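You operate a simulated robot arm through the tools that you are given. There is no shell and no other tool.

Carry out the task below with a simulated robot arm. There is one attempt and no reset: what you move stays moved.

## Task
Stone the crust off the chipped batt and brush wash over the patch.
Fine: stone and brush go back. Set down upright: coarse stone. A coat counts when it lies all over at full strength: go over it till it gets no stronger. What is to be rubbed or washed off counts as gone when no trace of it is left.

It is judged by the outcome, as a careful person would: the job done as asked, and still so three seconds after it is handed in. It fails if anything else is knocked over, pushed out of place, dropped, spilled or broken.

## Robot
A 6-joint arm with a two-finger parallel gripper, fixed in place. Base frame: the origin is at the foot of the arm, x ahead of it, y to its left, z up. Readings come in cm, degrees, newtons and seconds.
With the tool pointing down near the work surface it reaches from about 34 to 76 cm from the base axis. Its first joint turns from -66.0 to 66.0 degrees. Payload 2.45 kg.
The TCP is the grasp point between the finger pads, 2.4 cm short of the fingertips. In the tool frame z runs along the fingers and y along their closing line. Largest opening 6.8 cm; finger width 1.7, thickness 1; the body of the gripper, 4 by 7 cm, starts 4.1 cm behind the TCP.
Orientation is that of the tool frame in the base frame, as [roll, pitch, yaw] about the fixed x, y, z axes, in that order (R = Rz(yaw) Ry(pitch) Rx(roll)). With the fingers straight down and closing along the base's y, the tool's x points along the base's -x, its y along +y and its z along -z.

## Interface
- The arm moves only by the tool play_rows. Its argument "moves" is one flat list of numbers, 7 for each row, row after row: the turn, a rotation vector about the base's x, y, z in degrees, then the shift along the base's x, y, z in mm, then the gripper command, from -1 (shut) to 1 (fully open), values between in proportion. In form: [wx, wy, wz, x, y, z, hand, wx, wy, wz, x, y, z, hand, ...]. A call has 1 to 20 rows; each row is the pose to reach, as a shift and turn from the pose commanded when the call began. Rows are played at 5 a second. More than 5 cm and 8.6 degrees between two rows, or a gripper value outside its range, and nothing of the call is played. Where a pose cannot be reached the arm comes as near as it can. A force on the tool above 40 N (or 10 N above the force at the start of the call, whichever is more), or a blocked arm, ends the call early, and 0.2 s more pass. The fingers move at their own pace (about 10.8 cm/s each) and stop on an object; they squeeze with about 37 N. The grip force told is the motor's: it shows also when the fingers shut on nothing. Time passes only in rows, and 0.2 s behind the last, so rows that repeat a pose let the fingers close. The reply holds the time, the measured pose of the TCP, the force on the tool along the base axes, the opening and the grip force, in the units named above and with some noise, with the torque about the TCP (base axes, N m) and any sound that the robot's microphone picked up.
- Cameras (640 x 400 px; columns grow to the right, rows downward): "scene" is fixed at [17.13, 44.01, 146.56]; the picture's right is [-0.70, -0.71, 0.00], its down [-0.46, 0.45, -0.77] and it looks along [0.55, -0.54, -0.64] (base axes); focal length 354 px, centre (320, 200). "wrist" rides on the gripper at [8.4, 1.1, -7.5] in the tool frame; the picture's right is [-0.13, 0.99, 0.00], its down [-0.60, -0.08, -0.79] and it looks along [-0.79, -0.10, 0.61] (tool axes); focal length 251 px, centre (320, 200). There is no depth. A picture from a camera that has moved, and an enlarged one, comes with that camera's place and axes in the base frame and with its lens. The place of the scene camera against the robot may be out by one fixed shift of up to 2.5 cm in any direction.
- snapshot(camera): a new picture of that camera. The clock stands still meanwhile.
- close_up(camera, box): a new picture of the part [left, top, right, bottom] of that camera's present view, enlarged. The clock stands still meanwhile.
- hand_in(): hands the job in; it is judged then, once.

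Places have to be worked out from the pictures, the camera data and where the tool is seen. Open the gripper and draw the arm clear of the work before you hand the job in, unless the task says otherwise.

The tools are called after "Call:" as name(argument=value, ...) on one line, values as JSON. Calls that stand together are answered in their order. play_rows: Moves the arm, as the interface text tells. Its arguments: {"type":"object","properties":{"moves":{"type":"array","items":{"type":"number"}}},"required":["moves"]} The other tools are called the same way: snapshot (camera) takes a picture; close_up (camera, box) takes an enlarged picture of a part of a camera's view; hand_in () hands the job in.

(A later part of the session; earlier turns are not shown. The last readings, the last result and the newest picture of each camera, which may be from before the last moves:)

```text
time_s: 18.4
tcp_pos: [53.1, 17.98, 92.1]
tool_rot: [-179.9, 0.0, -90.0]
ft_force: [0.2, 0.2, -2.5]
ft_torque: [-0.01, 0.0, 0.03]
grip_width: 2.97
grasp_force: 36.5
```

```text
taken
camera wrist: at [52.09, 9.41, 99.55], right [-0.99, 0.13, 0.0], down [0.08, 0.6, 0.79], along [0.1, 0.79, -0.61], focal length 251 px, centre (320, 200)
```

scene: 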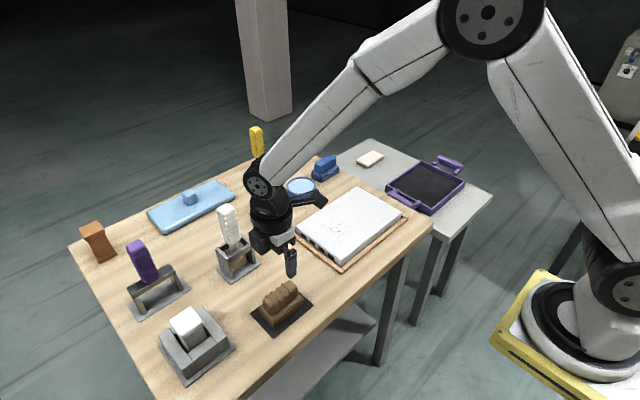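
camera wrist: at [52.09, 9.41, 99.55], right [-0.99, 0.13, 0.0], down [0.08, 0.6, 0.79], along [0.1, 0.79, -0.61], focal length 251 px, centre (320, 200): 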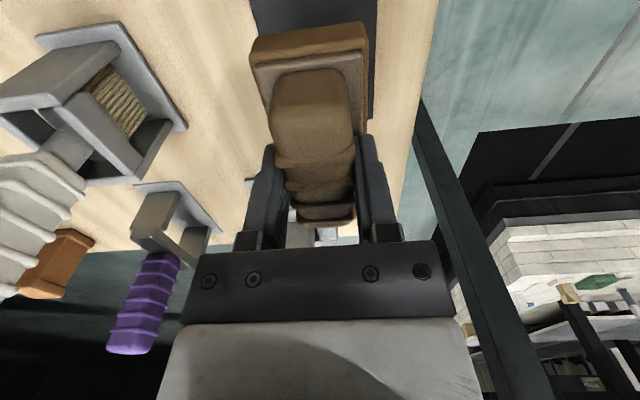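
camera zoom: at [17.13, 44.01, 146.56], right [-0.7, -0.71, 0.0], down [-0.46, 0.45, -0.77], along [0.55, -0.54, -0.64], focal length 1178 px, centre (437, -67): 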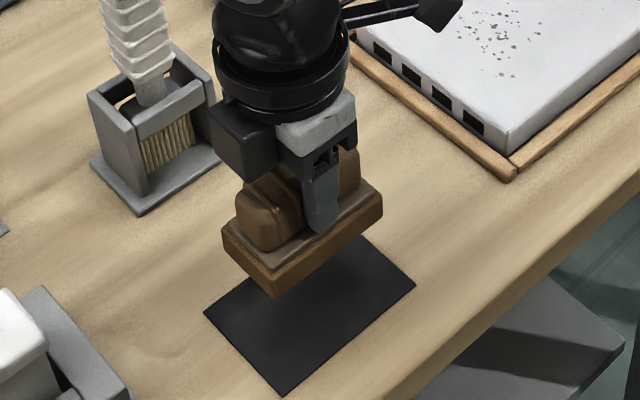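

The block is firmly held (~2.5 N), bottom about 5.15 cm below the TCP. I'll carry it smoothly over the crust at about (60, −5.8), staying ~4 cm above the batt.

Call:
play_rows(moves=[0, 0, 0, 2, -6, 2, -1, 0, 0, 0, 6, -20, 4, -1, 0, 0, 0, 12, -40, 6, -1, 0, 0, 0, 18, -62, 8, -1, 0, 0, 0, 25, -86, 8, -1, 0, 0, 0, 32, -110, 8, -1, 0, 0, 0, 39, -134, 8, -1, 0, 0, 0, 46, -158, 8, -1, 0, 0, 0, 53, -182, 8, -1, 0, 0, 0, 60, -206, 8, -1, 0, 0, 0, 66, -226, 8, -1, 0, 0, 0, 69, -238, 8, -1, 0, 0, 0, 69, -238, 8, -1])

Call:
snapshot(camera="wrist")

Call:
snapshot(camera="scene")

```text
time_s: 21.2
tcp_pos: [60.05, -5.8, 92.91]
tool_rot: [-179.9, 0.1, -90.0]
ft_force: [0.5, 0.0, -2.6]
ft_torque: [0.02, 0.02, 0.01]
grip_width: 2.97
grasp_force: 36.7
```

```text
taken
camera wrist: at [59.01, -14.33, 100.32], right [-0.99, 0.13, 0.0], down [0.08, 0.6, 0.79], along [0.1, 0.79, -0.61], focal length 251 px, centre (320, 200)
```

wrist: 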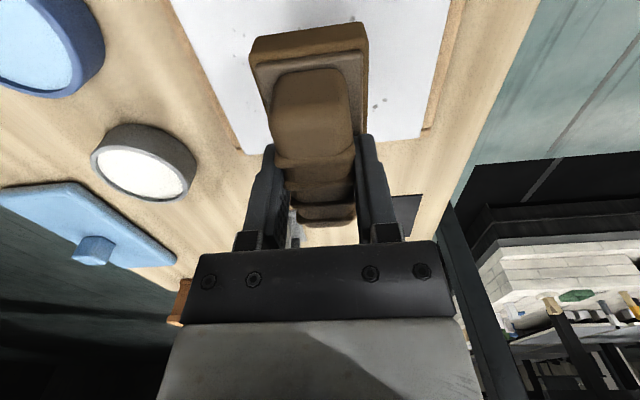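

```text
taken
```

scene: 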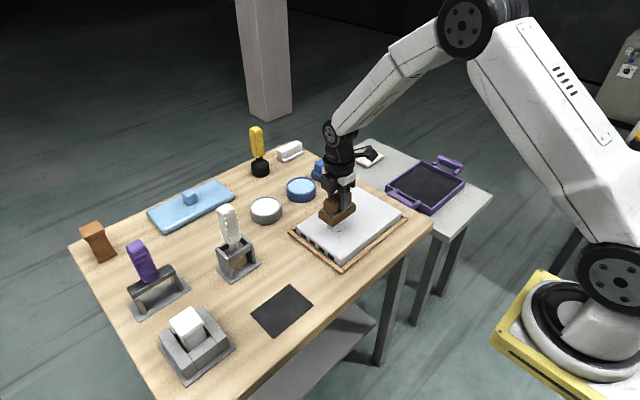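

Above the crust. I'll descend to just above expected contact (TCP z≈88.1) and then in millimetre steps, watching the force.

Call:
play_rows(moves=[0, 0, 0, 0, 0, -10, -1, 0, 0, 0, 0, 0, -22, -1, 0, 0, 0, 0, 0, -34, -1, 0, 0, 0, 0, 0, -42, -1, 0, 0, 0, 0, 0, -45, -1, 0, 0, 0, 0, 0, -47, -1, 0, 0, 0, 0, 0, -47, -1])

Call:
close_up(camera="scene", box=[280, 170, 430, 275])

```text
time_s: 22.8
tcp_pos: [60.0, -5.77, 88.32]
tool_rot: [180.0, 0.0, -90.0]
ft_force: [-2.8, 0.1, 3.5]
ft_torque: [0.27, 0.09, 0.09]
grip_width: 2.98
grasp_force: 36.7
```

```text
3.81 times, centred on (355, 222) of scene
camera zoom: at [17.12, 44.01, 146.57], right [-0.7, -0.71, 0.0], down [-0.46, 0.45, -0.77], along [0.55, -0.54, -0.64], focal length 1346 px, centre (187, 114)
```

zoom: 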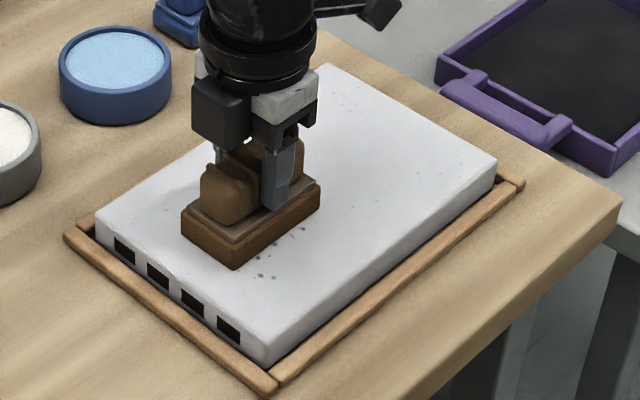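

Contact: ~6 N down at TCP z 88.32. I'll make a short test rub in x at this light pressure and check what it does to the specks.

Call:
play_rows(moves=[0, 0, 0, -10, 0, 0, -1, 0, 0, 0, -20, 0, 0, -1, 0, 0, 0, -30, 0, 0, -1, 0, 0, 0, -40, 0, 0, -1, 0, 0, 0, -30, 0, 0, -1, 0, 0, 0, -20, 0, 0, -1, 0, 0, 0, -10, 0, 0, -1, 0, 0, 0, 0, 0, 0, -1, 0, 0, 0, 10, 0, 0, -1, 0, 0, 0, 20, 0, 0, -1, 0, 0, 0, 30, 0, 0, -1, 0, 0, 0, 40, 0, 0, -1])

Call:
close_up(camera="scene", box=[280, 170, 430, 275])

```text
time_s: 25.4
tcp_pos: [63.87, -5.77, 88.23]
tool_rot: [-180.0, 0.1, -89.9]
ft_force: [-0.4, -0.7, -1.3]
ft_torque: [0.04, -0.05, 0.01]
grip_width: 2.95
grasp_force: 37.2
```

```text
3.81 times, centred on (355, 222) of scene
camera zoom: at [17.13, 44.01, 146.56], right [-0.7, -0.71, 0.0], down [-0.46, 0.45, -0.77], along [0.55, -0.54, -0.64], focal length 1346 px, centre (187, 114)
```

zoom: 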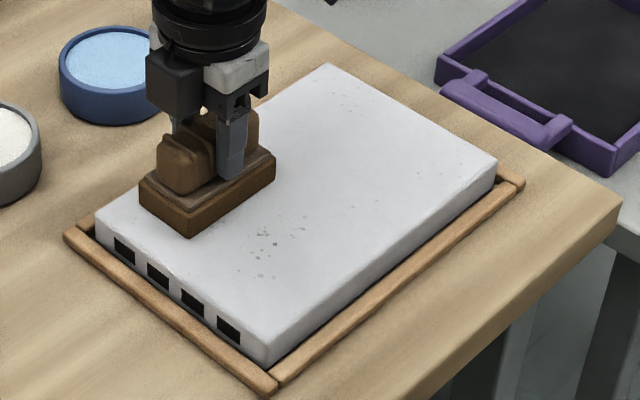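

The specks behind the block look much reduced, so this block does cut the crust. I'll enlarge to see exactly.

Call:
close_up(camera="scene", box=[310, 205, 380, 249])

Call:
close_up(camera="wrist", box=[240, 0, 480, 150])

```text
9.09 times, centred on (345, 227) of scene
camera zoom: at [17.13, 44.01, 146.56], right [-0.7, -0.71, 0.0], down [-0.46, 0.45, -0.77], along [0.55, -0.54, -0.64], focal length 3213 px, centre (93, -46)
```

zoom: 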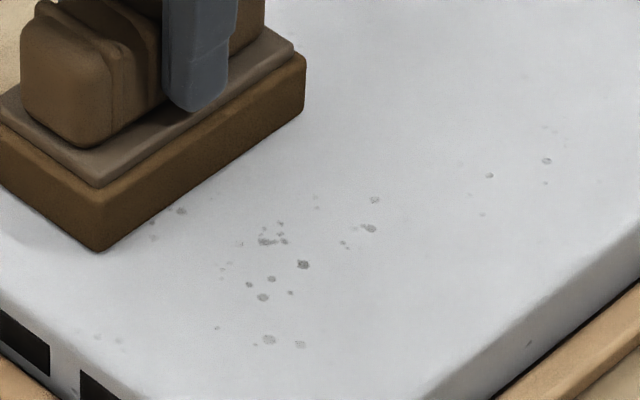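

```text
2.67 times, centred on (360, 75) of wrist
camera zoom: at [62.97, -14.31, 95.67], right [-0.99, 0.13, 0.0], down [0.08, 0.6, 0.79], along [0.1, 0.79, -0.61], focal length 670 px, centre (213, 533)
```

zoom: 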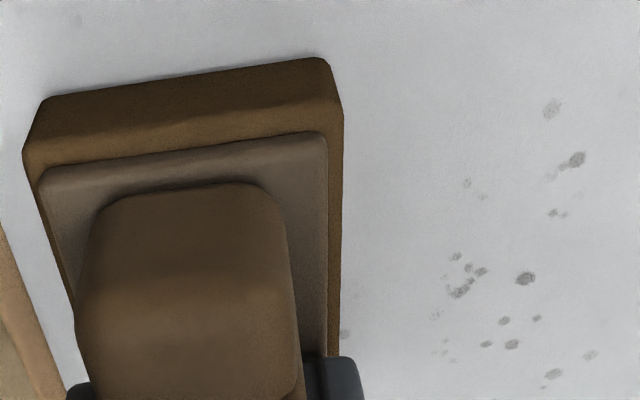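

It cuts progressively and the batt has not moved. I'll rub back and forth over x 54.5–65 with about 1 mm more press.

Call:
play_rows(moves=[0, 0, 0, -10, 0, -1, -1, 0, 0, 0, -22, 0, -1, -1, 0, 0, 0, -34, 0, -1, -1, 0, 0, 0, -46, 0, -1, -1, 0, 0, 0, -58, 0, -1, -1, 0, 0, 0, -70, 0, -1, -1, 0, 0, 0, -82, 0, -1, -1, 0, 0, 0, -93, 0, -1, -1, 0, 0, 0, -82, 0, -1, -1, 0, 0, 0, -70, 0, -1, -1, 0, 0, 0, -58, 0, -1, -1, 0, 0, 0, -46, 0, -1, -1, 0, 0, 0, -34, 0, -1, -1, 0, 0, 0, -22, 0, -1, -1, 0, 0, 0, -10, 0, -1, -1, 0, 0, 0, 0, 0, -1, -1, 0, 0, 0, 10, 0, -1, -1])

Call:
close_up(camera="scene", box=[310, 205, 380, 249])

Call:
close_up(camera="scene", box=[280, 170, 430, 275])

```text
time_s: 29.0
tcp_pos: [65.02, -6.01, 88.02]
tool_rot: [-180.0, -0.1, -90.0]
ft_force: [-4.4, 0.0, 7.6]
ft_torque: [0.04, -0.04, 0.02]
grip_width: 2.97
grasp_force: 36.7
```

```text
9.09 times, centred on (345, 227) of scene
camera zoom: at [17.1, 44.01, 146.57], right [-0.7, -0.71, 0.0], down [-0.46, 0.45, -0.77], along [0.55, -0.54, -0.64], focal length 3213 px, centre (93, -46)
```

zoom: 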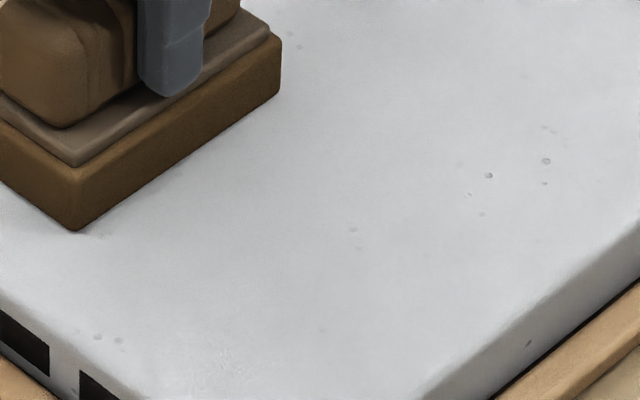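

```text
3.81 times, centred on (355, 222) of scene
camera zoom: at [17.1, 44.01, 146.57], right [-0.7, -0.71, 0.0], down [-0.46, 0.45, -0.77], along [0.55, -0.54, -0.64], focal length 1346 px, centre (187, 114)
```

zoom: 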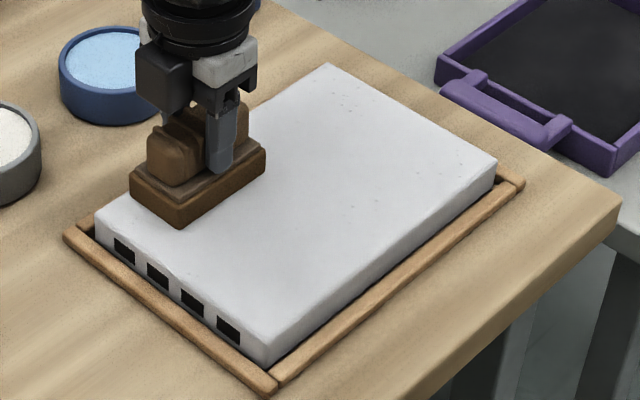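

The crust under the swept band is nearly gone; remaining dots look like the batt's own pitting. I'll make more passes with sideways offsets to catch the fringes on both sides.

Call:
play_rows(moves=[0, 0, 0, -12, 3, 0, -1, 0, 0, 0, -25, 8, 0, -1, 0, 0, 0, -38, 12, 0, -1, 0, 0, 0, -51, 12, 0, -1, 0, 0, 0, -64, 12, 0, -1, 0, 0, 0, -77, 12, 0, -1, 0, 0, 0, -90, 12, 0, -1, 0, 0, 0, -103, 12, 0, -1, 0, 0, 0, -90, 12, 0, -1, 0, 0, 0, -77, 12, 0, -1, 0, 0, 0, -64, 12, 0, -1, 0, 0, 0, -51, 12, 0, -1, 0, 0, 0, -38, 12, 0, -1, 0, 0, 0, -25, 12, 0, -1, 0, 0, 0, -12, 12, 0, -1, 0, 0, 0, 0, 12, 0, -1])

Call:
play_rows(moves=[0, 0, 0, -5, -10, 0, -1, 0, 0, 0, -5, -22, 0, -1, 0, 0, 0, -5, -34, 0, -1, 0, 0, 0, -17, -34, 0, -1, 0, 0, 0, -30, -34, 0, -1, 0, 0, 0, -43, -34, 0, -1, 0, 0, 0, -56, -34, 0, -1, 0, 0, 0, -69, -34, 0, -1, 0, 0, 0, -82, -34, 0, -1, 0, 0, 0, -95, -34, 0, -1, 0, 0, 0, -103, -34, 0, -1, 0, 0, 0, -90, -34, 0, -1, 0, 0, 0, -77, -34, 0, -1, 0, 0, 0, -64, -34, 0, -1, 0, 0, 0, -51, -34, 0, -1, 0, 0, 0, -38, -34, 0, -1, 0, 0, 0, -25, -34, 0, -1, 0, 0, 0, -12, -34, 0, -1, 0, 0, 0, 0, -34, 0, -1])

Call:
close_up(camera="scene", box=[280, 170, 430, 275])

Call:
close_up(camera="scene", box=[310, 205, 380, 249])

```text
time_s: 32.4
tcp_pos: [64.89, -4.62, 88.18]
tool_rot: [-180.0, 0.0, -90.0]
ft_force: [-0.3, 0.4, -2.7]
ft_torque: [0.04, -0.02, 0.02]
grip_width: 2.98
grasp_force: 36.8
```

```text
time_s: 36.4
tcp_pos: [65.07, -8.14, 88.2]
tool_rot: [180.0, 0.0, -90.0]
ft_force: [-0.6, 0.4, -2.5]
ft_torque: [0.02, 0.02, 0.01]
grip_width: 2.99
grasp_force: 36.6
```

```text
3.81 times, centred on (355, 222) of scene
camera zoom: at [17.13, 44.01, 146.56], right [-0.7, -0.71, 0.0], down [-0.46, 0.45, -0.77], along [0.55, -0.54, -0.64], focal length 1346 px, centre (187, 114)
```

zoom: 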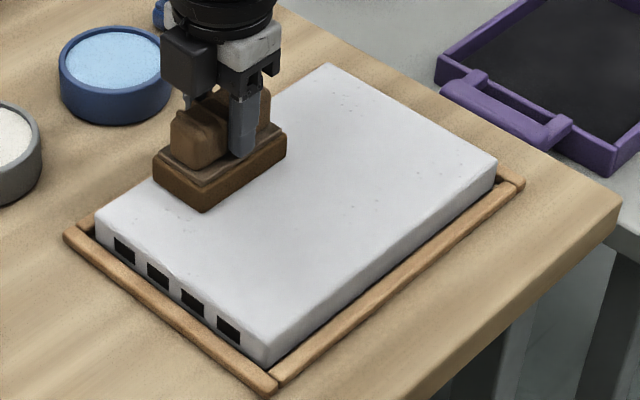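

```text
9.09 times, centred on (345, 227) of scene
camera zoom: at [17.13, 44.01, 146.56], right [-0.7, -0.71, 0.0], down [-0.46, 0.45, -0.77], along [0.55, -0.54, -0.64], focal length 3213 px, centre (93, -46)
```

zoom: 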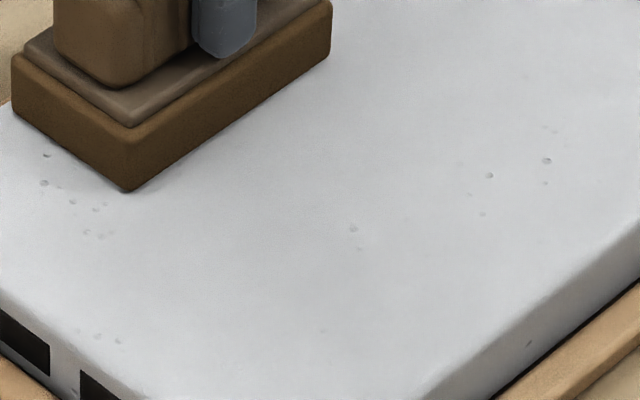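

Force shows the last passes ran almost without pressure (only tool weight), and a few dots remain near (64.8, −2.6). I'll repeat, pressing ~2 mm lower, first on the +y side.

Call:
play_rows(moves=[0, 0, 0, 0, 18, 0, -1, 0, 0, 0, 0, 36, 0, -1, 0, 0, 0, 0, 36, -1.5, -1, 0, 0, 0, -12, 36, -1.5, -1, 0, 0, 0, -25, 36, -1.5, -1, 0, 0, 0, -38, 36, -1.5, -1, 0, 0, 0, -51, 36, -1.5, -1, 0, 0, 0, -38, 36, -1.5, -1, 0, 0, 0, -25, 36, -1.5, -1, 0, 0, 0, -12, 36, -1.5, -1, 0, 0, 0, 2, 36, -1.5, -1, 0, 0, 0, -12, 36, -1.5, -1, 0, 0, 0, -25, 36, -1.5, -1, 0, 0, 0, -38, 36, -1.5, -1])

Call:
close_up(camera="scene", box=[280, 170, 430, 275])

Call:
close_up(camera="scene", box=[290, 195, 374, 247])

```text
time_s: 39.4
tcp_pos: [61.03, -4.43, 88.15]
tool_rot: [180.0, 0.0, -90.1]
ft_force: [1.5, 0.7, 3.2]
ft_torque: [-0.02, -0.05, 0.0]
grip_width: 2.93
grasp_force: 37.0
```

```text
3.81 times, centred on (355, 222) of scene
camera zoom: at [17.13, 44.01, 146.56], right [-0.7, -0.71, 0.0], down [-0.46, 0.45, -0.77], along [0.55, -0.54, -0.64], focal length 1346 px, centre (187, 114)
```

zoom: 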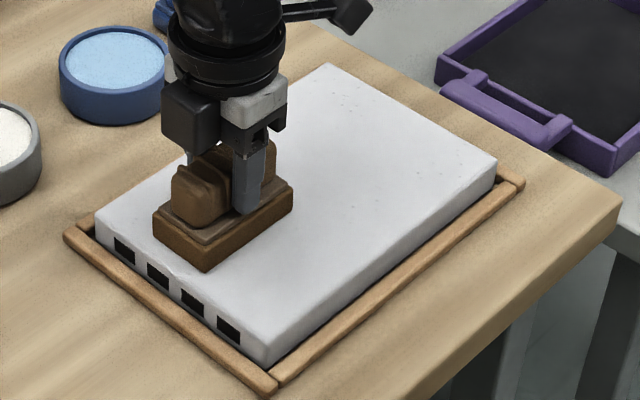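

```text
7.62 times, centred on (332, 221) of scene
camera zoom: at [17.13, 44.01, 146.56], right [-0.7, -0.71, 0.0], down [-0.46, 0.45, -0.77], along [0.55, -0.54, -0.64], focal length 2693 px, centre (229, 40)
```

zoom: 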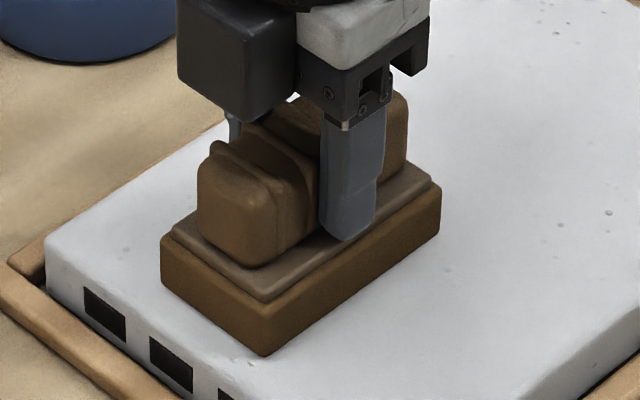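

The far +y specks have gone too. I'll do another thorough set of passes at this pressure over the whole crust area, then lift off to inspect.

Call:
play_rows(moves=[0, 0, 0, -13, 0, 0, -1, 0, 0, 0, -26, 0, 0, -1, 0, 0, 0, -39, 0, 0, -1, 0, 0, 0, -52, 0, 0, -1, 0, 0, 0, -64, 0, 0, -1, 0, 0, 0, -64, -15, 0, -1, 0, 0, 0, -64, -30, 0, -1, 0, 0, 0, -52, -30, 0, -1, 0, 0, 0, -39, -30, 0, -1, 0, 0, 0, -26, -30, 0, -1, 0, 0, 0, -13, -30, 0, -1, 0, 0, 0, 0, -30, 0, -1, 0, 0, 0, 13, -30, 0, -1, 0, 0, 0, 26, -30, 0, -1, 0, 0, 0, 40, -30, 0, -1, 0, 0, 0, 26, -30, 0, -1, 0, 0, 0, 13, -30, 0, -1, 0, 0, 0, 0, -30, 0, -1])

Call:
play_rows(moves=[0, 0, 0, -13, 0, 0, -1, 0, 0, 0, -26, 0, 0, -1, 0, 0, 0, -39, 0, 0, -1, 0, 0, 0, -52, 0, 0, -1, 0, 0, 0, -64, 0, 0, -1, 0, 0, 0, -64, 15, 0, -1, 0, 0, 0, -52, 15, 0, -1, 0, 0, 0, -39, 15, 0, -1, 0, 0, 0, -26, 15, 0, -1, 0, 0, 0, -13, 15, 0, -1, 0, 0, 0, 0, 15, 0, -1, 0, 0, 0, 13, 15, 0, -1, 0, 0, 0, 26, 15, 0, -1, 0, 0, 0, 40, 15, 0, -1, 0, 0, 0, 26, 15, 0, -1, 0, 0, 0, 13, 15, 0, -1, 0, 0, 0, 0, 15, 0, -1])

Call:
close_up(camera="scene", box=[280, 170, 430, 275])

```text
time_s: 43.2
tcp_pos: [61.21, -7.48, 88.03]
tool_rot: [-179.9, 0.0, -90.0]
ft_force: [7.1, 1.5, 11.9]
ft_torque: [0.07, -0.01, -0.05]
grip_width: 2.98
grasp_force: 37.2
```

```text
time_s: 46.8
tcp_pos: [61.27, -5.88, 88.04]
tool_rot: [-179.8, 0.0, -90.0]
ft_force: [6.5, -0.6, 11.7]
ft_torque: [0.21, 0.01, -0.12]
grip_width: 2.97
grasp_force: 36.9
```

```text
3.81 times, centred on (355, 222) of scene
camera zoom: at [17.12, 44.01, 146.56], right [-0.7, -0.71, 0.0], down [-0.46, 0.45, -0.77], along [0.55, -0.54, -0.64], focal length 1346 px, centre (187, 114)
```

zoom: 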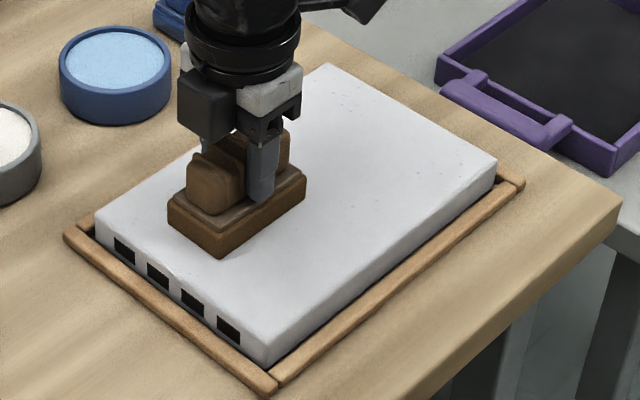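

Good contact (~14 N) this time. I'll lift gently straight up, then carry the stone back toward its mat, and inspect the batt.

Call:
play_rows(moves=[0, 0, 0, 0, 0, 3, -1, 0, 0, 0, 0, 0, 8, -1, 0, 0, 0, 0, 0, 16, -1, 0, 0, 0, 0, 0, 26, -1, 0, 0, 0, 0, 0, 38, -1, 0, 0, 0, -4, 12, 46, -1, 0, 0, 0, -10, 30, 48, -1, 0, 0, 0, -18, 52, 48, -1, 0, 0, 0, -26, 76, 48, -1, 0, 0, 0, -34, 100, 48, -1, 0, 0, 0, -42, 124, 48, -1, 0, 0, 0, -50, 148, 48, -1, 0, 0, 0, -58, 172, 48, -1, 0, 0, 0, -66, 196, 48, -1, 0, 0, 0, -74, 218, 48, -1, 0, 0, 0, -79, 232, 48, -1, 0, 0, 0, -81, 238, 48, -1, 0, 0, 0, -81, 238, 48, -1])

Call:
close_up(camera="scene", box=[280, 170, 430, 275])

Call:
close_up(camera="scene", box=[300, 200, 380, 250])

Call:
snapshot(camera="scene")

Call:
snapshot(camera="wrist")

```text
time_s: 50.6
tcp_pos: [52.97, 17.89, 92.83]
tool_rot: [179.9, 0.0, -89.9]
ft_force: [0.6, 0.7, -2.4]
ft_torque: [-0.02, 0.02, 0.0]
grip_width: 2.97
grasp_force: 37.1
```

```text
3.81 times, centred on (355, 222) of scene
camera zoom: at [17.13, 44.01, 146.56], right [-0.7, -0.71, 0.0], down [-0.46, 0.45, -0.77], along [0.55, -0.54, -0.64], focal length 1346 px, centre (187, 114)
```

zoom: 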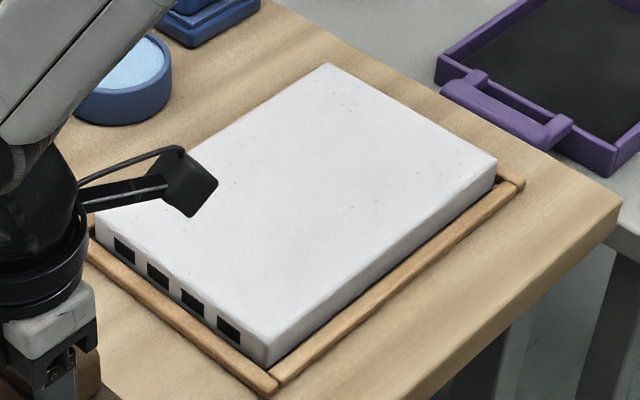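

```text
8.00 times, centred on (340, 225) of scene
camera zoom: at [17.13, 44.01, 146.56], right [-0.7, -0.71, 0.0], down [-0.46, 0.45, -0.77], along [0.55, -0.54, -0.64], focal length 2828 px, centre (160, 0)
```

zoom: 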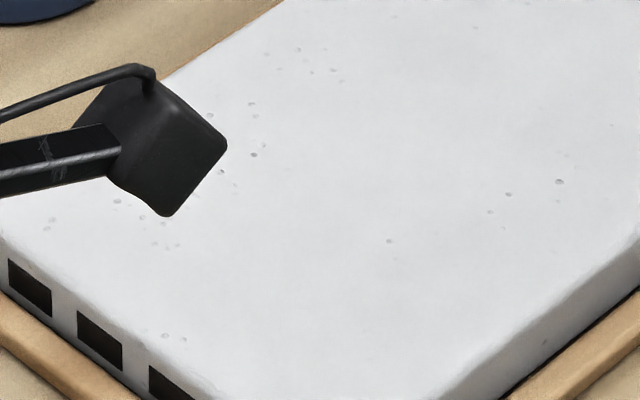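

```text
taken
```

scene: 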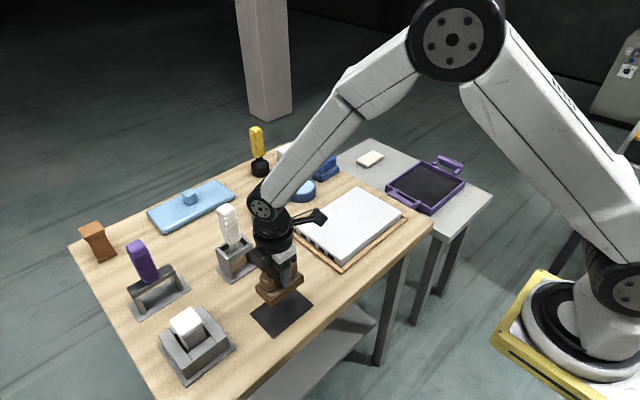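

```text
taken
camera wrist: at [52.04, 9.34, 100.25], right [-0.99, 0.13, 0.0], down [0.08, 0.6, 0.79], along [0.1, 0.79, -0.61], focal length 251 px, centre (320, 200)
```

wrist: 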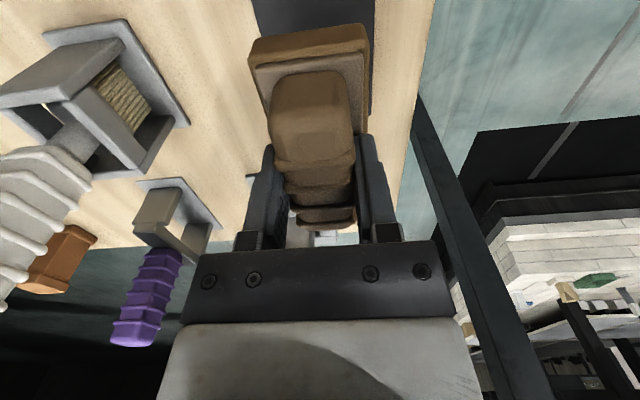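

The crust looks gone from the scene view; faint dots scattered over the whole batt are its own pitting, which I'll verify close-up with a free hand. First I lower the stone upright onto its mat at the original spot, slowly near contact.

Call:
play_rows(moves=[0, 0, 0, 0, 1, -8, -1, 0, 0, 0, 0, 1, -20, -1, 0, 0, 0, 0, 1, -34, -1, 0, 0, 0, 0, 1, -48, -1, 0, 0, 0, 0, 1, -58, -1, 0, 0, 0, 0, 1, -64, -1, 0, 0, 0, 0, 1, -67, -1, 0, 0, 0, 0, 1, -69, -1, 0, 0, 0, 0, 1, -69, -1])

Call:
close_up(camera="scene", box=[230, 240, 340, 340])

```text
time_s: 52.6
tcp_pos: [53.02, 17.78, 85.9]
tool_rot: [180.0, 0.0, -90.0]
ft_force: [-0.1, -0.9, -1.8]
ft_torque: [0.04, -0.01, -0.02]
grip_width: 2.96
grasp_force: 36.8
```

```text
4.00 times, centred on (285, 290) of scene
camera zoom: at [17.13, 44.01, 146.56], right [-0.7, -0.71, 0.0], down [-0.46, 0.45, -0.77], along [0.55, -0.54, -0.64], focal length 1414 px, centre (460, -160)
```

zoom: 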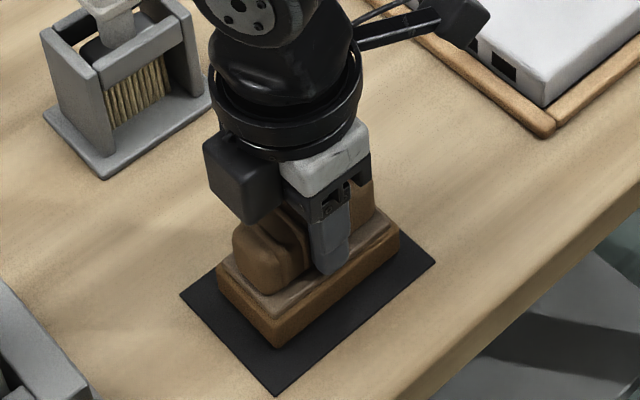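

The stone hovers a few mm above the mat in the same spot as before. I'll lower millimetre by millimetre until contact.

Call:
play_rows(moves=[0, 0, 0, 0, 0, -1, -1, 0, 0, 0, 0, 0, -2, -1, 0, 0, 0, 0, 0, -3, -1, 0, 0, 0, 0, 0, -3, -1])

```text
time_s: 53.6
tcp_pos: [53.02, 17.91, 85.53]
tool_rot: [180.0, 0.0, -90.0]
ft_force: [0.5, 0.4, -2.8]
ft_torque: [0.0, 0.0, 0.01]
grip_width: 2.96
grasp_force: 37.3
```

Still free-hanging at 85.5 (weight only); I'll lower another 2 mm in small steps.

Call:
play_rows(moves=[0, 0, 0, 0, 0, -1, -1, 0, 0, 0, 0, 0, -1.5, -1, 0, 0, 0, 0, 0, -2, -1, 0, 0, 0, 0, 0, -2, -1])

Call:
close_up(camera="scene", box=[230, 240, 340, 340])

```text
time_s: 54.6
tcp_pos: [53.03, 18.03, 85.47]
tool_rot: [180.0, 0.0, -90.0]
ft_force: [-10.6, -4.1, 19.6]
ft_torque: [0.02, 0.22, 0.0]
grip_width: 2.94
grasp_force: 36.9
```

```text
4.00 times, centred on (285, 290) of scene
camera zoom: at [17.07, 43.99, 146.58], right [-0.7, -0.71, 0.0], down [-0.46, 0.45, -0.77], along [0.55, -0.54, -0.64], focal length 1414 px, centre (460, -160)
```

zoom: 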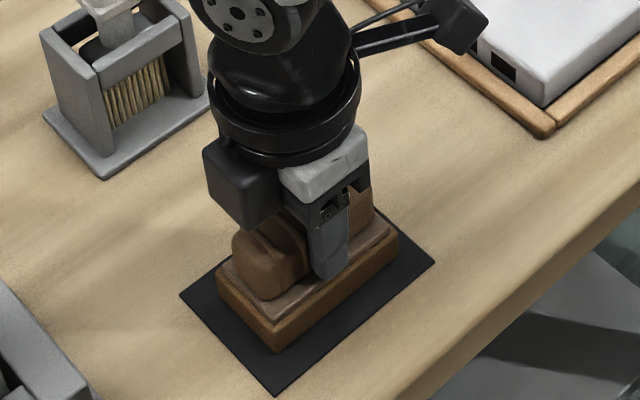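

Firm contact now (about 20 N), so it rests on the mat. I'll ease up 1 mm to relieve the press and open the fingers gently.

Call:
play_rows(moves=[0, 0, 0, 0, 0, 0.5, -1, 0, 0, 0, 0, 0, 1, -1, 0, 0, 0, 0, 0, 1, -0.2, 0, 0, 0, 0, 0, 1, 0.3, 0, 0, 0, 0, 0, 1, 1, 0, 0, 0, 0, 0, 1, 1])

Call:
close_up(camera="scene", box=[230, 240, 340, 340])

```text
time_s: 56.0
tcp_pos: [53.1, 17.96, 85.57]
tool_rot: [-180.0, -0.1, -90.0]
ft_force: [-0.1, 0.4, -0.3]
ft_torque: [0.02, 0.01, -0.01]
grip_width: 6.8
grasp_force: 0.1
```

```text
4.00 times, centred on (285, 290) of scene
camera zoom: at [17.13, 44.01, 146.56], right [-0.7, -0.71, 0.0], down [-0.46, 0.45, -0.77], along [0.55, -0.54, -0.64], focal length 1414 px, centre (460, -160)
```

zoom: 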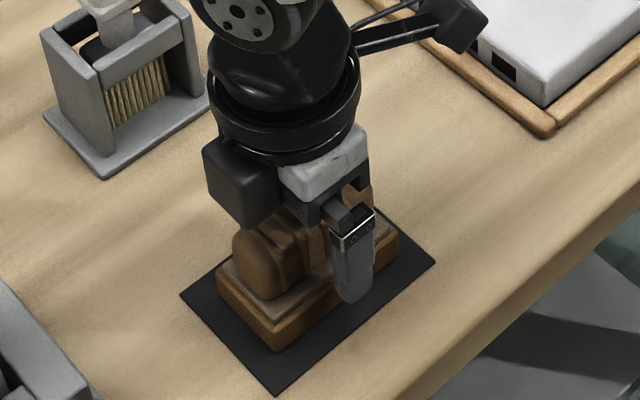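

Released; the stone stands upright on its mat. I'll rise straight up and move over the batt to inspect the stoned area with the wrist camera.

Call:
play_rows(moves=[0, 0, 0, 0, 0, 15, 1, 0, 0, 0, 0, 0, 45, 1, 0, 0, 0, 0, 0, 80, 1, 0, 0, 0, 8, -35, 90, 1, 0, 0, 0, 16, -80, 90, 1, 0, 0, 0, 25, -125, 90, 1, 0, 0, 0, 35, -170, 90, 1, 0, 0, 0, 45, -215, 90, 1, 0, 0, 0, 58, -260, 85, 1, 0, 0, 0, 68, -300, 75, 1, 0, 0, 0, 70, -330, 60, 1, 0, 0, 0, 70, -330, 60, 1])

Call:
snapshot(camera="wrist")

Call:
close_up(camera="wrist", box=[230, 20, 406, 130])

Call:
close_up(camera="wrist", box=[230, 110, 406, 220])

Call:
close_up(camera="scene", box=[230, 240, 340, 340])

```text
time_s: 58.6
tcp_pos: [60.22, -15.02, 91.47]
tool_rot: [-180.0, 0.0, -90.0]
ft_force: [-0.5, 0.6, 1.5]
ft_torque: [0.0, 0.0, -0.01]
grip_width: 6.78
grasp_force: 0.1
```

```text
taken
camera wrist: at [59.2, -23.67, 98.94], right [-0.99, 0.13, 0.0], down [0.08, 0.6, 0.79], along [0.1, 0.79, -0.61], focal length 251 px, centre (320, 200)
```

wrist: 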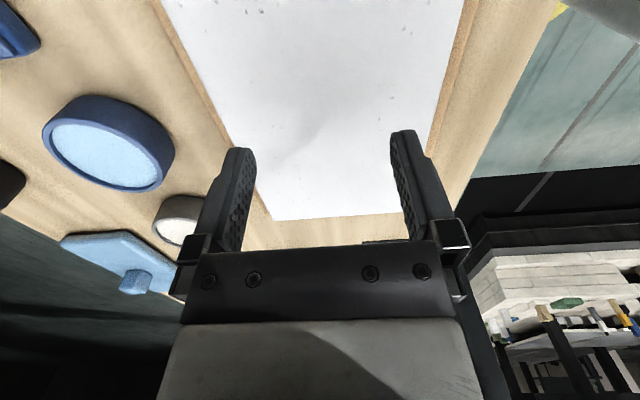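

```text
3.64 times, centred on (318, 75) of wrist
camera zoom: at [59.2, -23.67, 98.94], right [-0.99, 0.13, 0.0], down [0.08, 0.6, 0.79], along [0.1, 0.79, -0.61], focal length 914 px, centre (327, 654)
```

zoom: 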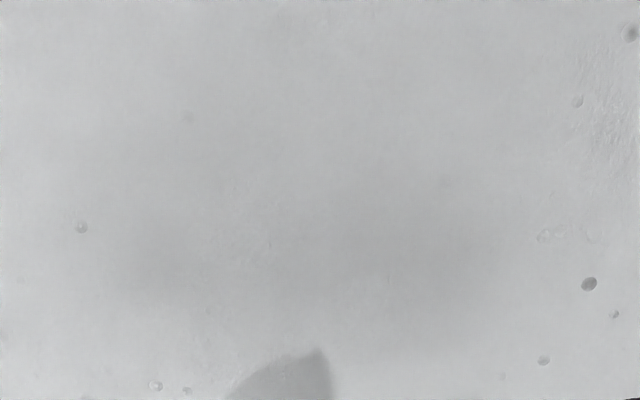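

```text
3.64 times, centred on (318, 165) of wrist
camera zoom: at [59.2, -23.67, 98.94], right [-0.99, 0.13, 0.0], down [0.08, 0.6, 0.79], along [0.1, 0.79, -0.61], focal length 914 px, centre (327, 327)
```

zoom: 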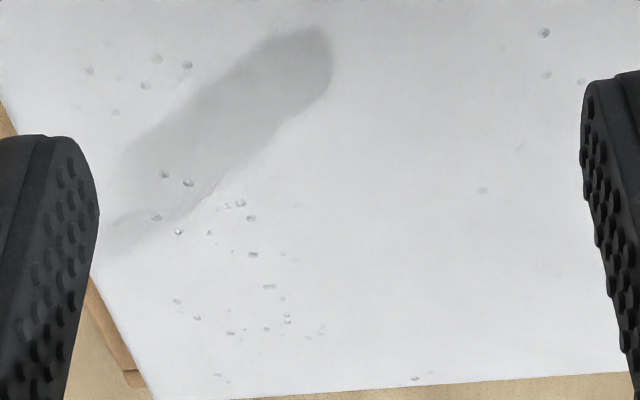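

```text
4.00 times, centred on (285, 290) of scene
camera zoom: at [17.13, 44.01, 146.56], right [-0.7, -0.71, 0.0], down [-0.46, 0.45, -0.77], along [0.55, -0.54, -0.64], focal length 1414 px, centre (460, -160)
```

zoom: 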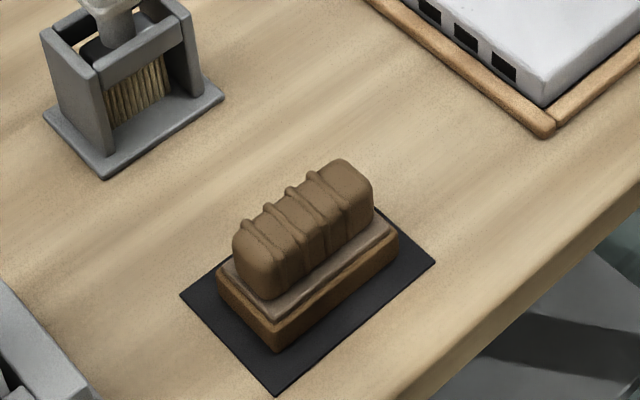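

The stone sits neatly on its mat. On the batt only small crater-like dots remain around (63, −8…−4); I want to know whether these are pits in the batt or traces of crust, so I'll bring the camera closer.

Call:
play_rows(moves=[0, 0, 0, 15, 20, -5, 1, 0, 0, 0, 35, 50, -15, 1, 0, 0, 0, 38, 80, -25, 1, 0, 0, 0, 38, 95, -35, 1, 0, 0, 0, 38, 95, -35, 1])

Call:
snapshot(camera="wrist")

Call:
close_up(camera="wrist", box=[230, 20, 390, 120])

Call:
close_up(camera="wrist", box=[230, 90, 390, 190])

```text
time_s: 59.8
tcp_pos: [63.7, -5.63, 87.99]
tool_rot: [-180.0, 0.0, -90.0]
ft_force: [0.5, -0.5, -0.9]
ft_torque: [-0.03, 0.0, -0.03]
grip_width: 6.81
grasp_force: 0.0
```

```text
taken
camera wrist: at [62.83, -14.0, 95.33], right [-0.99, 0.13, 0.0], down [0.08, 0.6, 0.79], along [0.1, 0.79, -0.61], focal length 251 px, centre (320, 200)
```

wrist: 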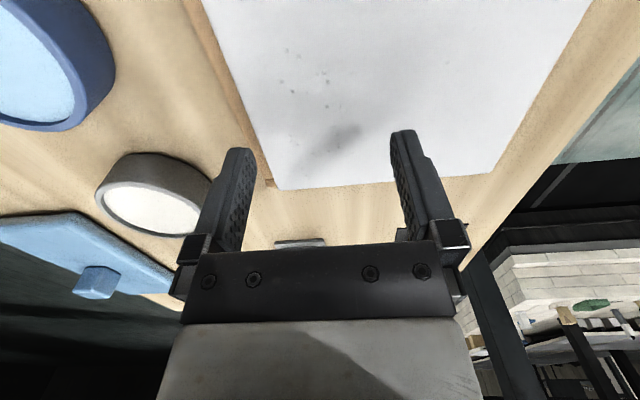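

```text
4.00 times, centred on (310, 70) of wrist
camera zoom: at [62.83, -14.0, 95.33], right [-0.99, 0.13, 0.0], down [0.08, 0.6, 0.79], along [0.1, 0.79, -0.61], focal length 1006 px, centre (360, 720)
```

zoom: 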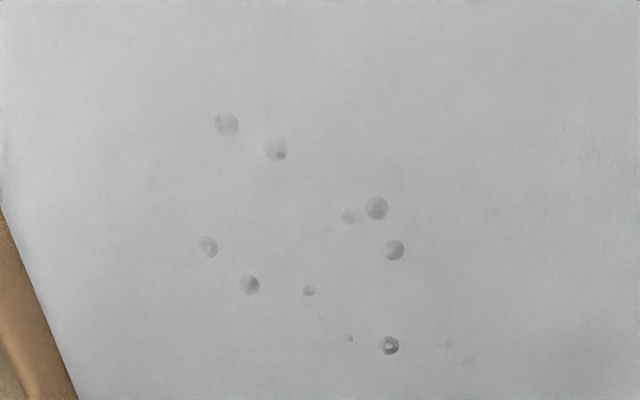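

```text
4.00 times, centred on (310, 140) of wrist
camera zoom: at [62.83, -14.0, 95.33], right [-0.99, 0.13, 0.0], down [0.08, 0.6, 0.79], along [0.1, 0.79, -0.61], focal length 1006 px, centre (360, 440)
```

zoom: 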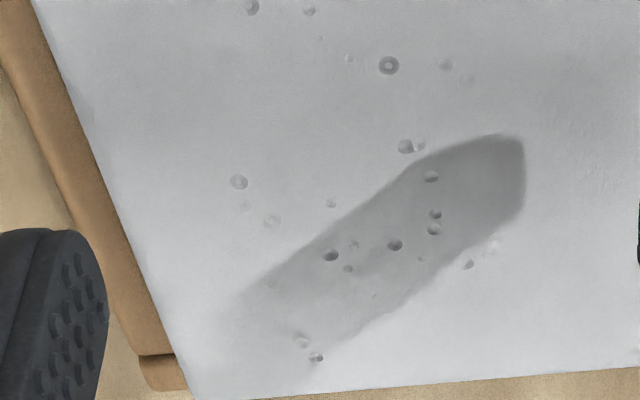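

Close up these are round craters with rims — pits in the batt itself, seen elsewhere too — so the crust is gone. Next I go up and look at the brush in its rack from the −y side.

Call:
play_rows(moves=[0, 0, 0, 0, 0, 40, 1, 0, 0, 0, 10, 10, 85, 1, 0, 0, 0, 30, 30, 125, 1, 0, 0, 0, 50, 60, 150, 1, 0, 0, 0, 63, 86, 150, 1, 0, 0, 0, 63, 86, 150, 1])

Call:
snapshot(camera="wrist")

Call:
snapshot(camera="scene")

```text
time_s: 61.2
tcp_pos: [69.88, 2.84, 103.08]
tool_rot: [180.0, -0.1, -90.0]
ft_force: [0.3, -0.3, 0.3]
ft_torque: [-0.02, 0.0, 0.02]
grip_width: 6.8
grasp_force: 0.0
```

```text
taken
camera wrist: at [68.93, -5.58, 110.49], right [-0.99, 0.13, 0.0], down [0.08, 0.6, 0.79], along [0.1, 0.79, -0.61], focal length 251 px, centre (320, 200)
```

wrist: 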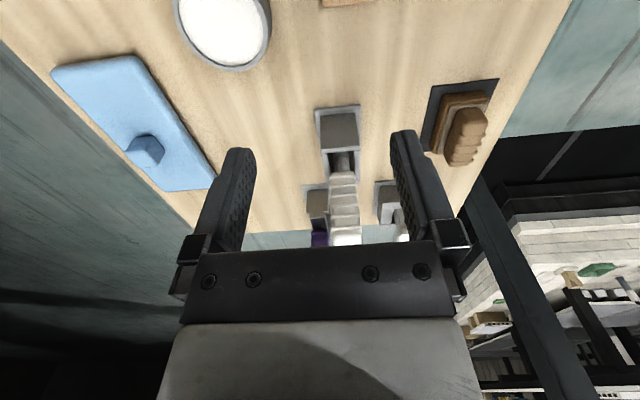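

```text
taken
```

scene: 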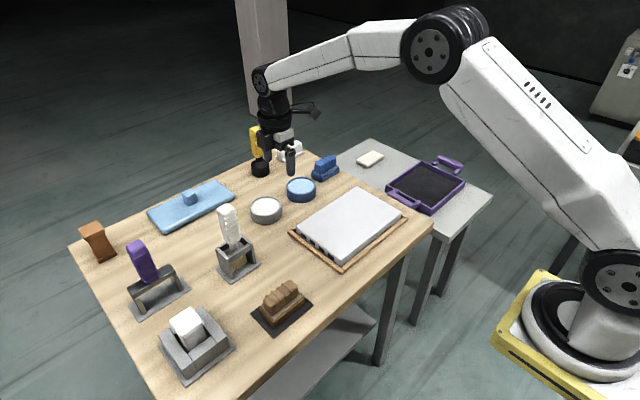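

Call:
close_up(camera="wrist", box=[260, 90, 420, 190])

Call:
close_up(camera="wrist", box=[260, 150, 420, 250])

Call:
close_up(camera="scene", box=[200, 190, 280, 290])

Call:
close_up(camera="scene", box=[280, 170, 430, 275])

Call:
close_up(camera="wrist", box=[140, 0, 300, 100])

```text
4.00 times, centred on (340, 140) of wrist
camera zoom: at [68.93, -5.58, 110.49], right [-0.99, 0.13, 0.0], down [0.08, 0.6, 0.79], along [0.1, 0.79, -0.61], focal length 1006 px, centre (240, 440)
```

zoom: 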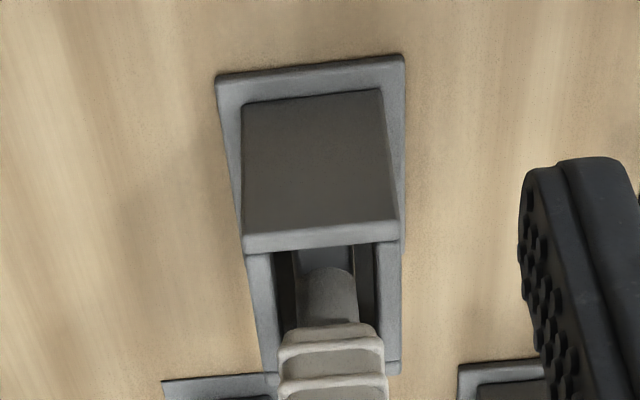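

```text
4.00 times, centred on (340, 200) of wrist
camera zoom: at [68.93, -5.58, 110.49], right [-0.99, 0.13, 0.0], down [0.08, 0.6, 0.79], along [0.1, 0.79, -0.61], focal length 1006 px, centre (240, 200)
```

zoom: 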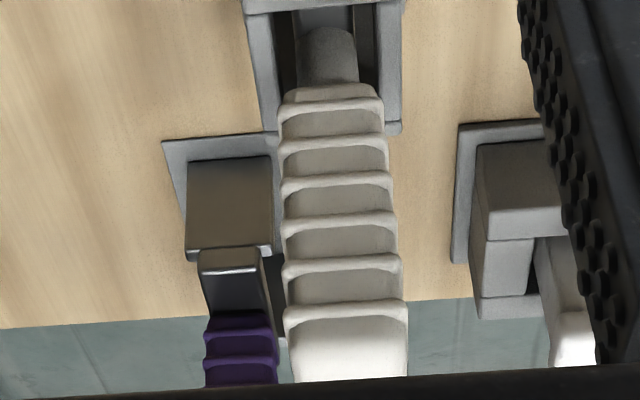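

```text
4.00 times, centred on (240, 240) of scene
camera zoom: at [17.13, 44.01, 146.56], right [-0.7, -0.71, 0.0], down [-0.46, 0.45, -0.77], along [0.55, -0.54, -0.64], focal length 1414 px, centre (640, 40)
```

zoom: 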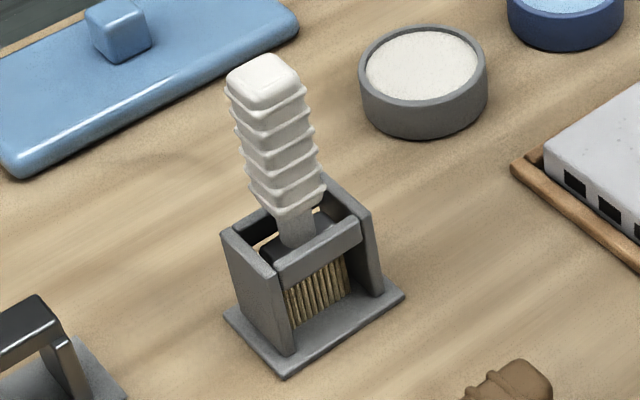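

```text
3.81 times, centred on (355, 222) of scene
camera zoom: at [17.13, 44.01, 146.56], right [-0.7, -0.71, 0.0], down [-0.46, 0.45, -0.77], along [0.55, -0.54, -0.64], focal length 1346 px, centre (187, 114)
```

zoom: 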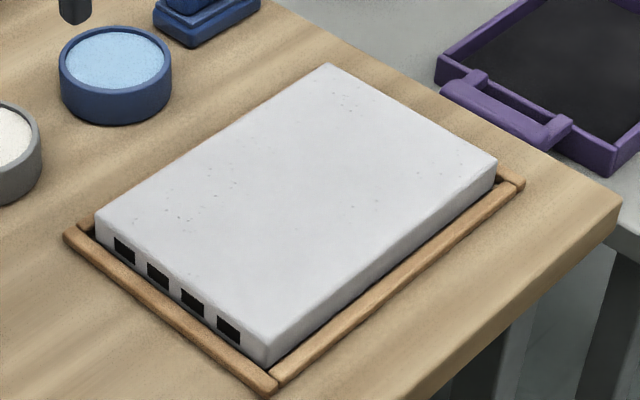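

```text
4.00 times, centred on (220, 50) of wrist
camera zoom: at [68.93, -5.58, 110.49], right [-0.99, 0.13, 0.0], down [0.08, 0.6, 0.79], along [0.1, 0.79, -0.61], focal length 1006 px, centre (720, 800)
```

zoom: 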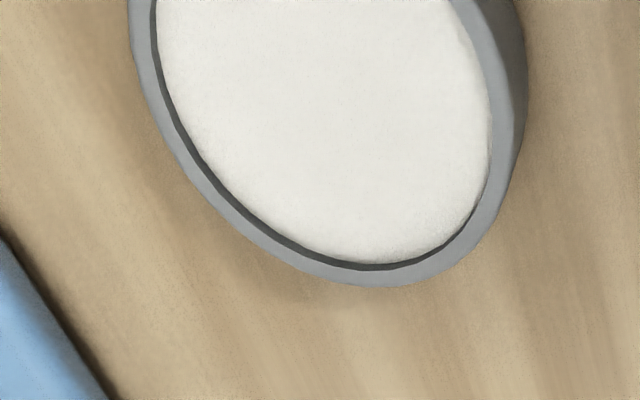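

Brush measured: rack centred about (69.1, 18.0), wall tops z≈87.3, handle z≈90–98.5 and 3 cm wide. The grey pot of wash is centred near (79, 1.9); I'll test empty-handed whether the arm reaches there with the tool down.

Call:
play_rows(moves=[0, 0, 0, 30, 0, -10, 1, 0, 0, 0, 60, -5, -20, 1, 0, 0, 0, 91, -9, -30, 1, 0, 0, 0, 91, -9, -30, 1, 0, 0, 0, 91, -9, -30, 1])

Call:
snapshot(camera="scene")

```text
time_s: 62.4
tcp_pos: [77.13, 2.0, 99.86]
tool_rot: [-180.0, 0.0, -90.0]
ft_force: [-0.7, -0.7, 0.5]
ft_torque: [0.01, -0.01, 0.02]
grip_width: 6.81
grasp_force: 0.0
out of reach, approached as far as the arm can: row 3, 4, 5
```

```text
taken
```

scene: 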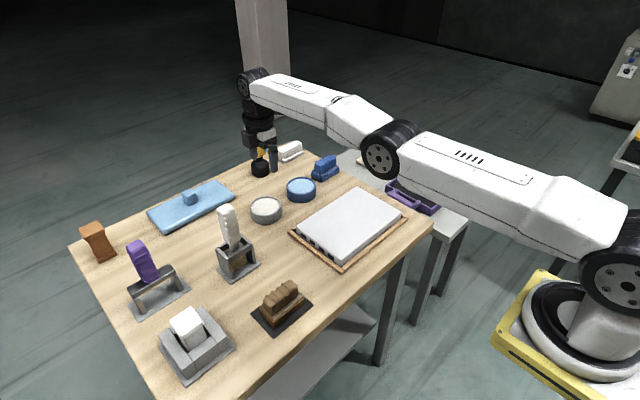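

Tool-down reach ends at x≈77.1, so a small outward tilt (~8–10°) will be needed at the pot – fine. I'll back off and rise, then check the pose before going over the brush.

Call:
play_rows(moves=[0, 0, 0, -30, 20, 30, 1, 0, 0, 0, -60, 50, 60, 1, 0, 0, 0, -85, 80, 90, 1, 0, 0, 0, -85, 80, 90, 1])

```text
refused: row 2 steps farther than a row can; nothing moved
```

One step was slightly over 5 cm; I'll use shorter steps.

Call:
play_rows(moves=[0, 0, 0, -20, 15, 25, 1, 0, 0, 0, -40, 35, 50, 1, 0, 0, 0, -60, 55, 70, 1, 0, 0, 0, -80, 80, 90, 1, 0, 0, 0, -80, 80, 90, 1])

```text
time_s: 63.6
tcp_pos: [75.72, 8.38, 108.54]
tool_rot: [179.9, 0.1, -90.0]
ft_force: [0.5, 0.4, -0.3]
ft_torque: [-0.01, -0.01, -0.03]
grip_width: 6.81
grasp_force: 0.1
out of reach, approached as far as the arm can: row 1, 2, 3, 4, 5
```

The reply flags out of reach although I moved inward; I'll check with a simple inward-and-up-free move of −x to recover a well-conditioned pose.

Call:
play_rows(moves=[0, 0, 0, -30, 0, 0, 1, 0, 0, 0, -60, 0, 0, 1, 0, 0, 0, -60, 0, 0, 1])

Call:
snapshot(camera="scene")

```text
time_s: 64.4
tcp_pos: [75.8, 8.46, 108.55]
tool_rot: [180.0, 0.0, -90.1]
ft_force: [0.1, 0.7, -0.3]
ft_torque: [0.03, 0.01, 0.03]
grip_width: 6.77
grasp_force: 0.1
out of reach, approached as far as the arm can: row 1, 2, 3
```

```text
taken
```

scene: 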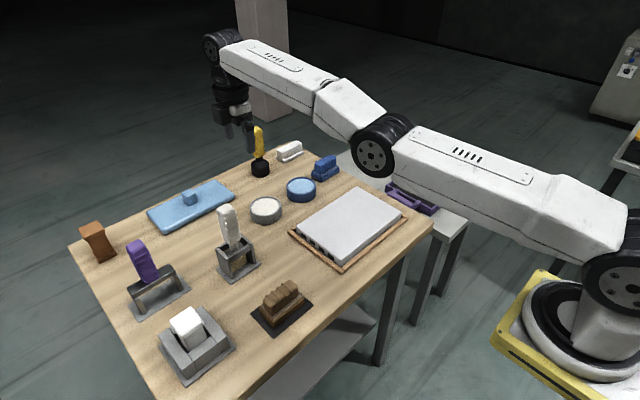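

The arm is stretched straight at its boundary and stuck there; earlier it was elbow-up, so lowering the TCP should bend the elbow again. Below it at (75.8, 8.5) is free space down to z≈90, so I'll command a downward move with a slight retreat.

Call:
play_rows(moves=[0, 0, 0, 0, 0, -25, 1, 0, 0, 0, 0, 0, -50, 1, 0, 0, 0, 0, 0, -75, 1, 0, 0, 0, 0, 0, -75, 1])

```text
time_s: 65.4
tcp_pos: [76.5, 8.39, 101.25]
tool_rot: [179.9, -0.1, -90.0]
ft_force: [1.2, 0.1, -0.2]
ft_torque: [0.0, -0.01, 0.02]
grip_width: 6.78
grasp_force: 0.1
out of reach, approached as far as the arm can: row 2, 3, 4
```

It moved along the boundary only. I'll ask for a modest inward target and hold it for several rows to give the arm time to fold.

Call:
play_rows(moves=[0, 0, 0, -5, 0, -10, 1, 0, 0, 0, -10, 0, -20, 1, 0, 0, 0, -15, 0, -25, 1, 0, 0, 0, -20, 0, -30, 1, 0, 0, 0, -25, 0, -35, 1, 0, 0, 0, -25, 0, -35, 1, 0, 0, 0, -25, 0, -35, 1, 0, 0, 0, -25, 0, -35, 1])

Call:
snapshot(camera="scene")

```text
time_s: 67.2
tcp_pos: [76.56, 8.56, 98.13]
tool_rot: [179.9, 0.1, -90.0]
ft_force: [-0.4, 0.5, -1.1]
ft_torque: [0.0, -0.02, 0.01]
grip_width: 6.8
grasp_force: 0.1
out of reach, approached as far as the arm can: row 1, 2, 3, 4, 5, 6, 7, 8
```

```text
taken
```

scene: 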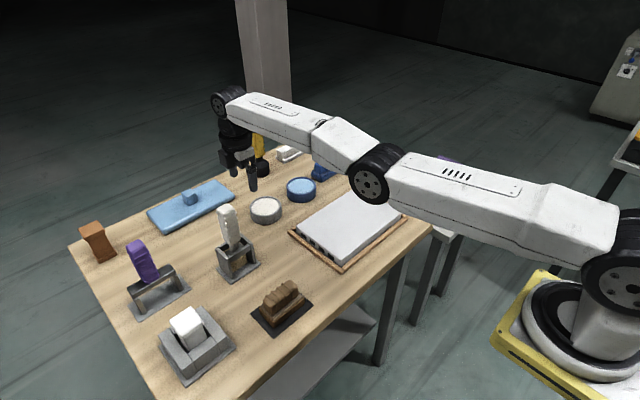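

The elbow is still almost straight. Space below is clear to about z≈88, so I'll go further down and inward, which should fold the elbow upward.

Call:
play_rows(moves=[0, 0, 0, -5, 0, -20, 1, 0, 0, 0, -10, 0, -40, 1, 0, 0, 0, -15, 0, -60, 1, 0, 0, 0, -20, 0, -80, 1, 0, 0, 0, -20, 0, -80, 1])

Call:
snapshot(camera="scene")

```text
time_s: 68.4
tcp_pos: [75.94, 8.86, 90.01]
tool_rot: [180.0, 0.0, -90.0]
ft_force: [-0.3, -0.8, 0.0]
ft_torque: [-0.04, -0.02, 0.01]
grip_width: 6.77
grasp_force: 0.1
out of reach, approached as far as the arm can: row 1, 2, 3, 4, 5
```

```text
taken
```

scene: 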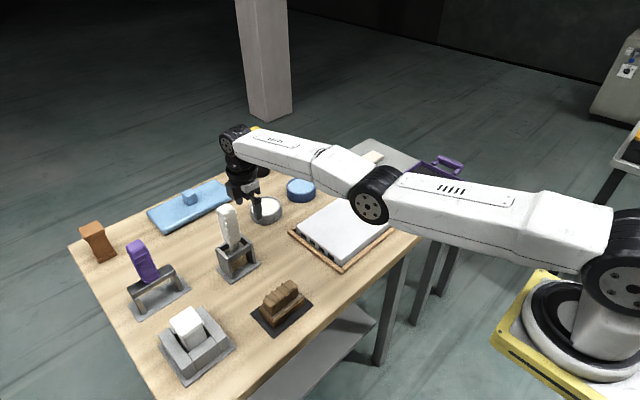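

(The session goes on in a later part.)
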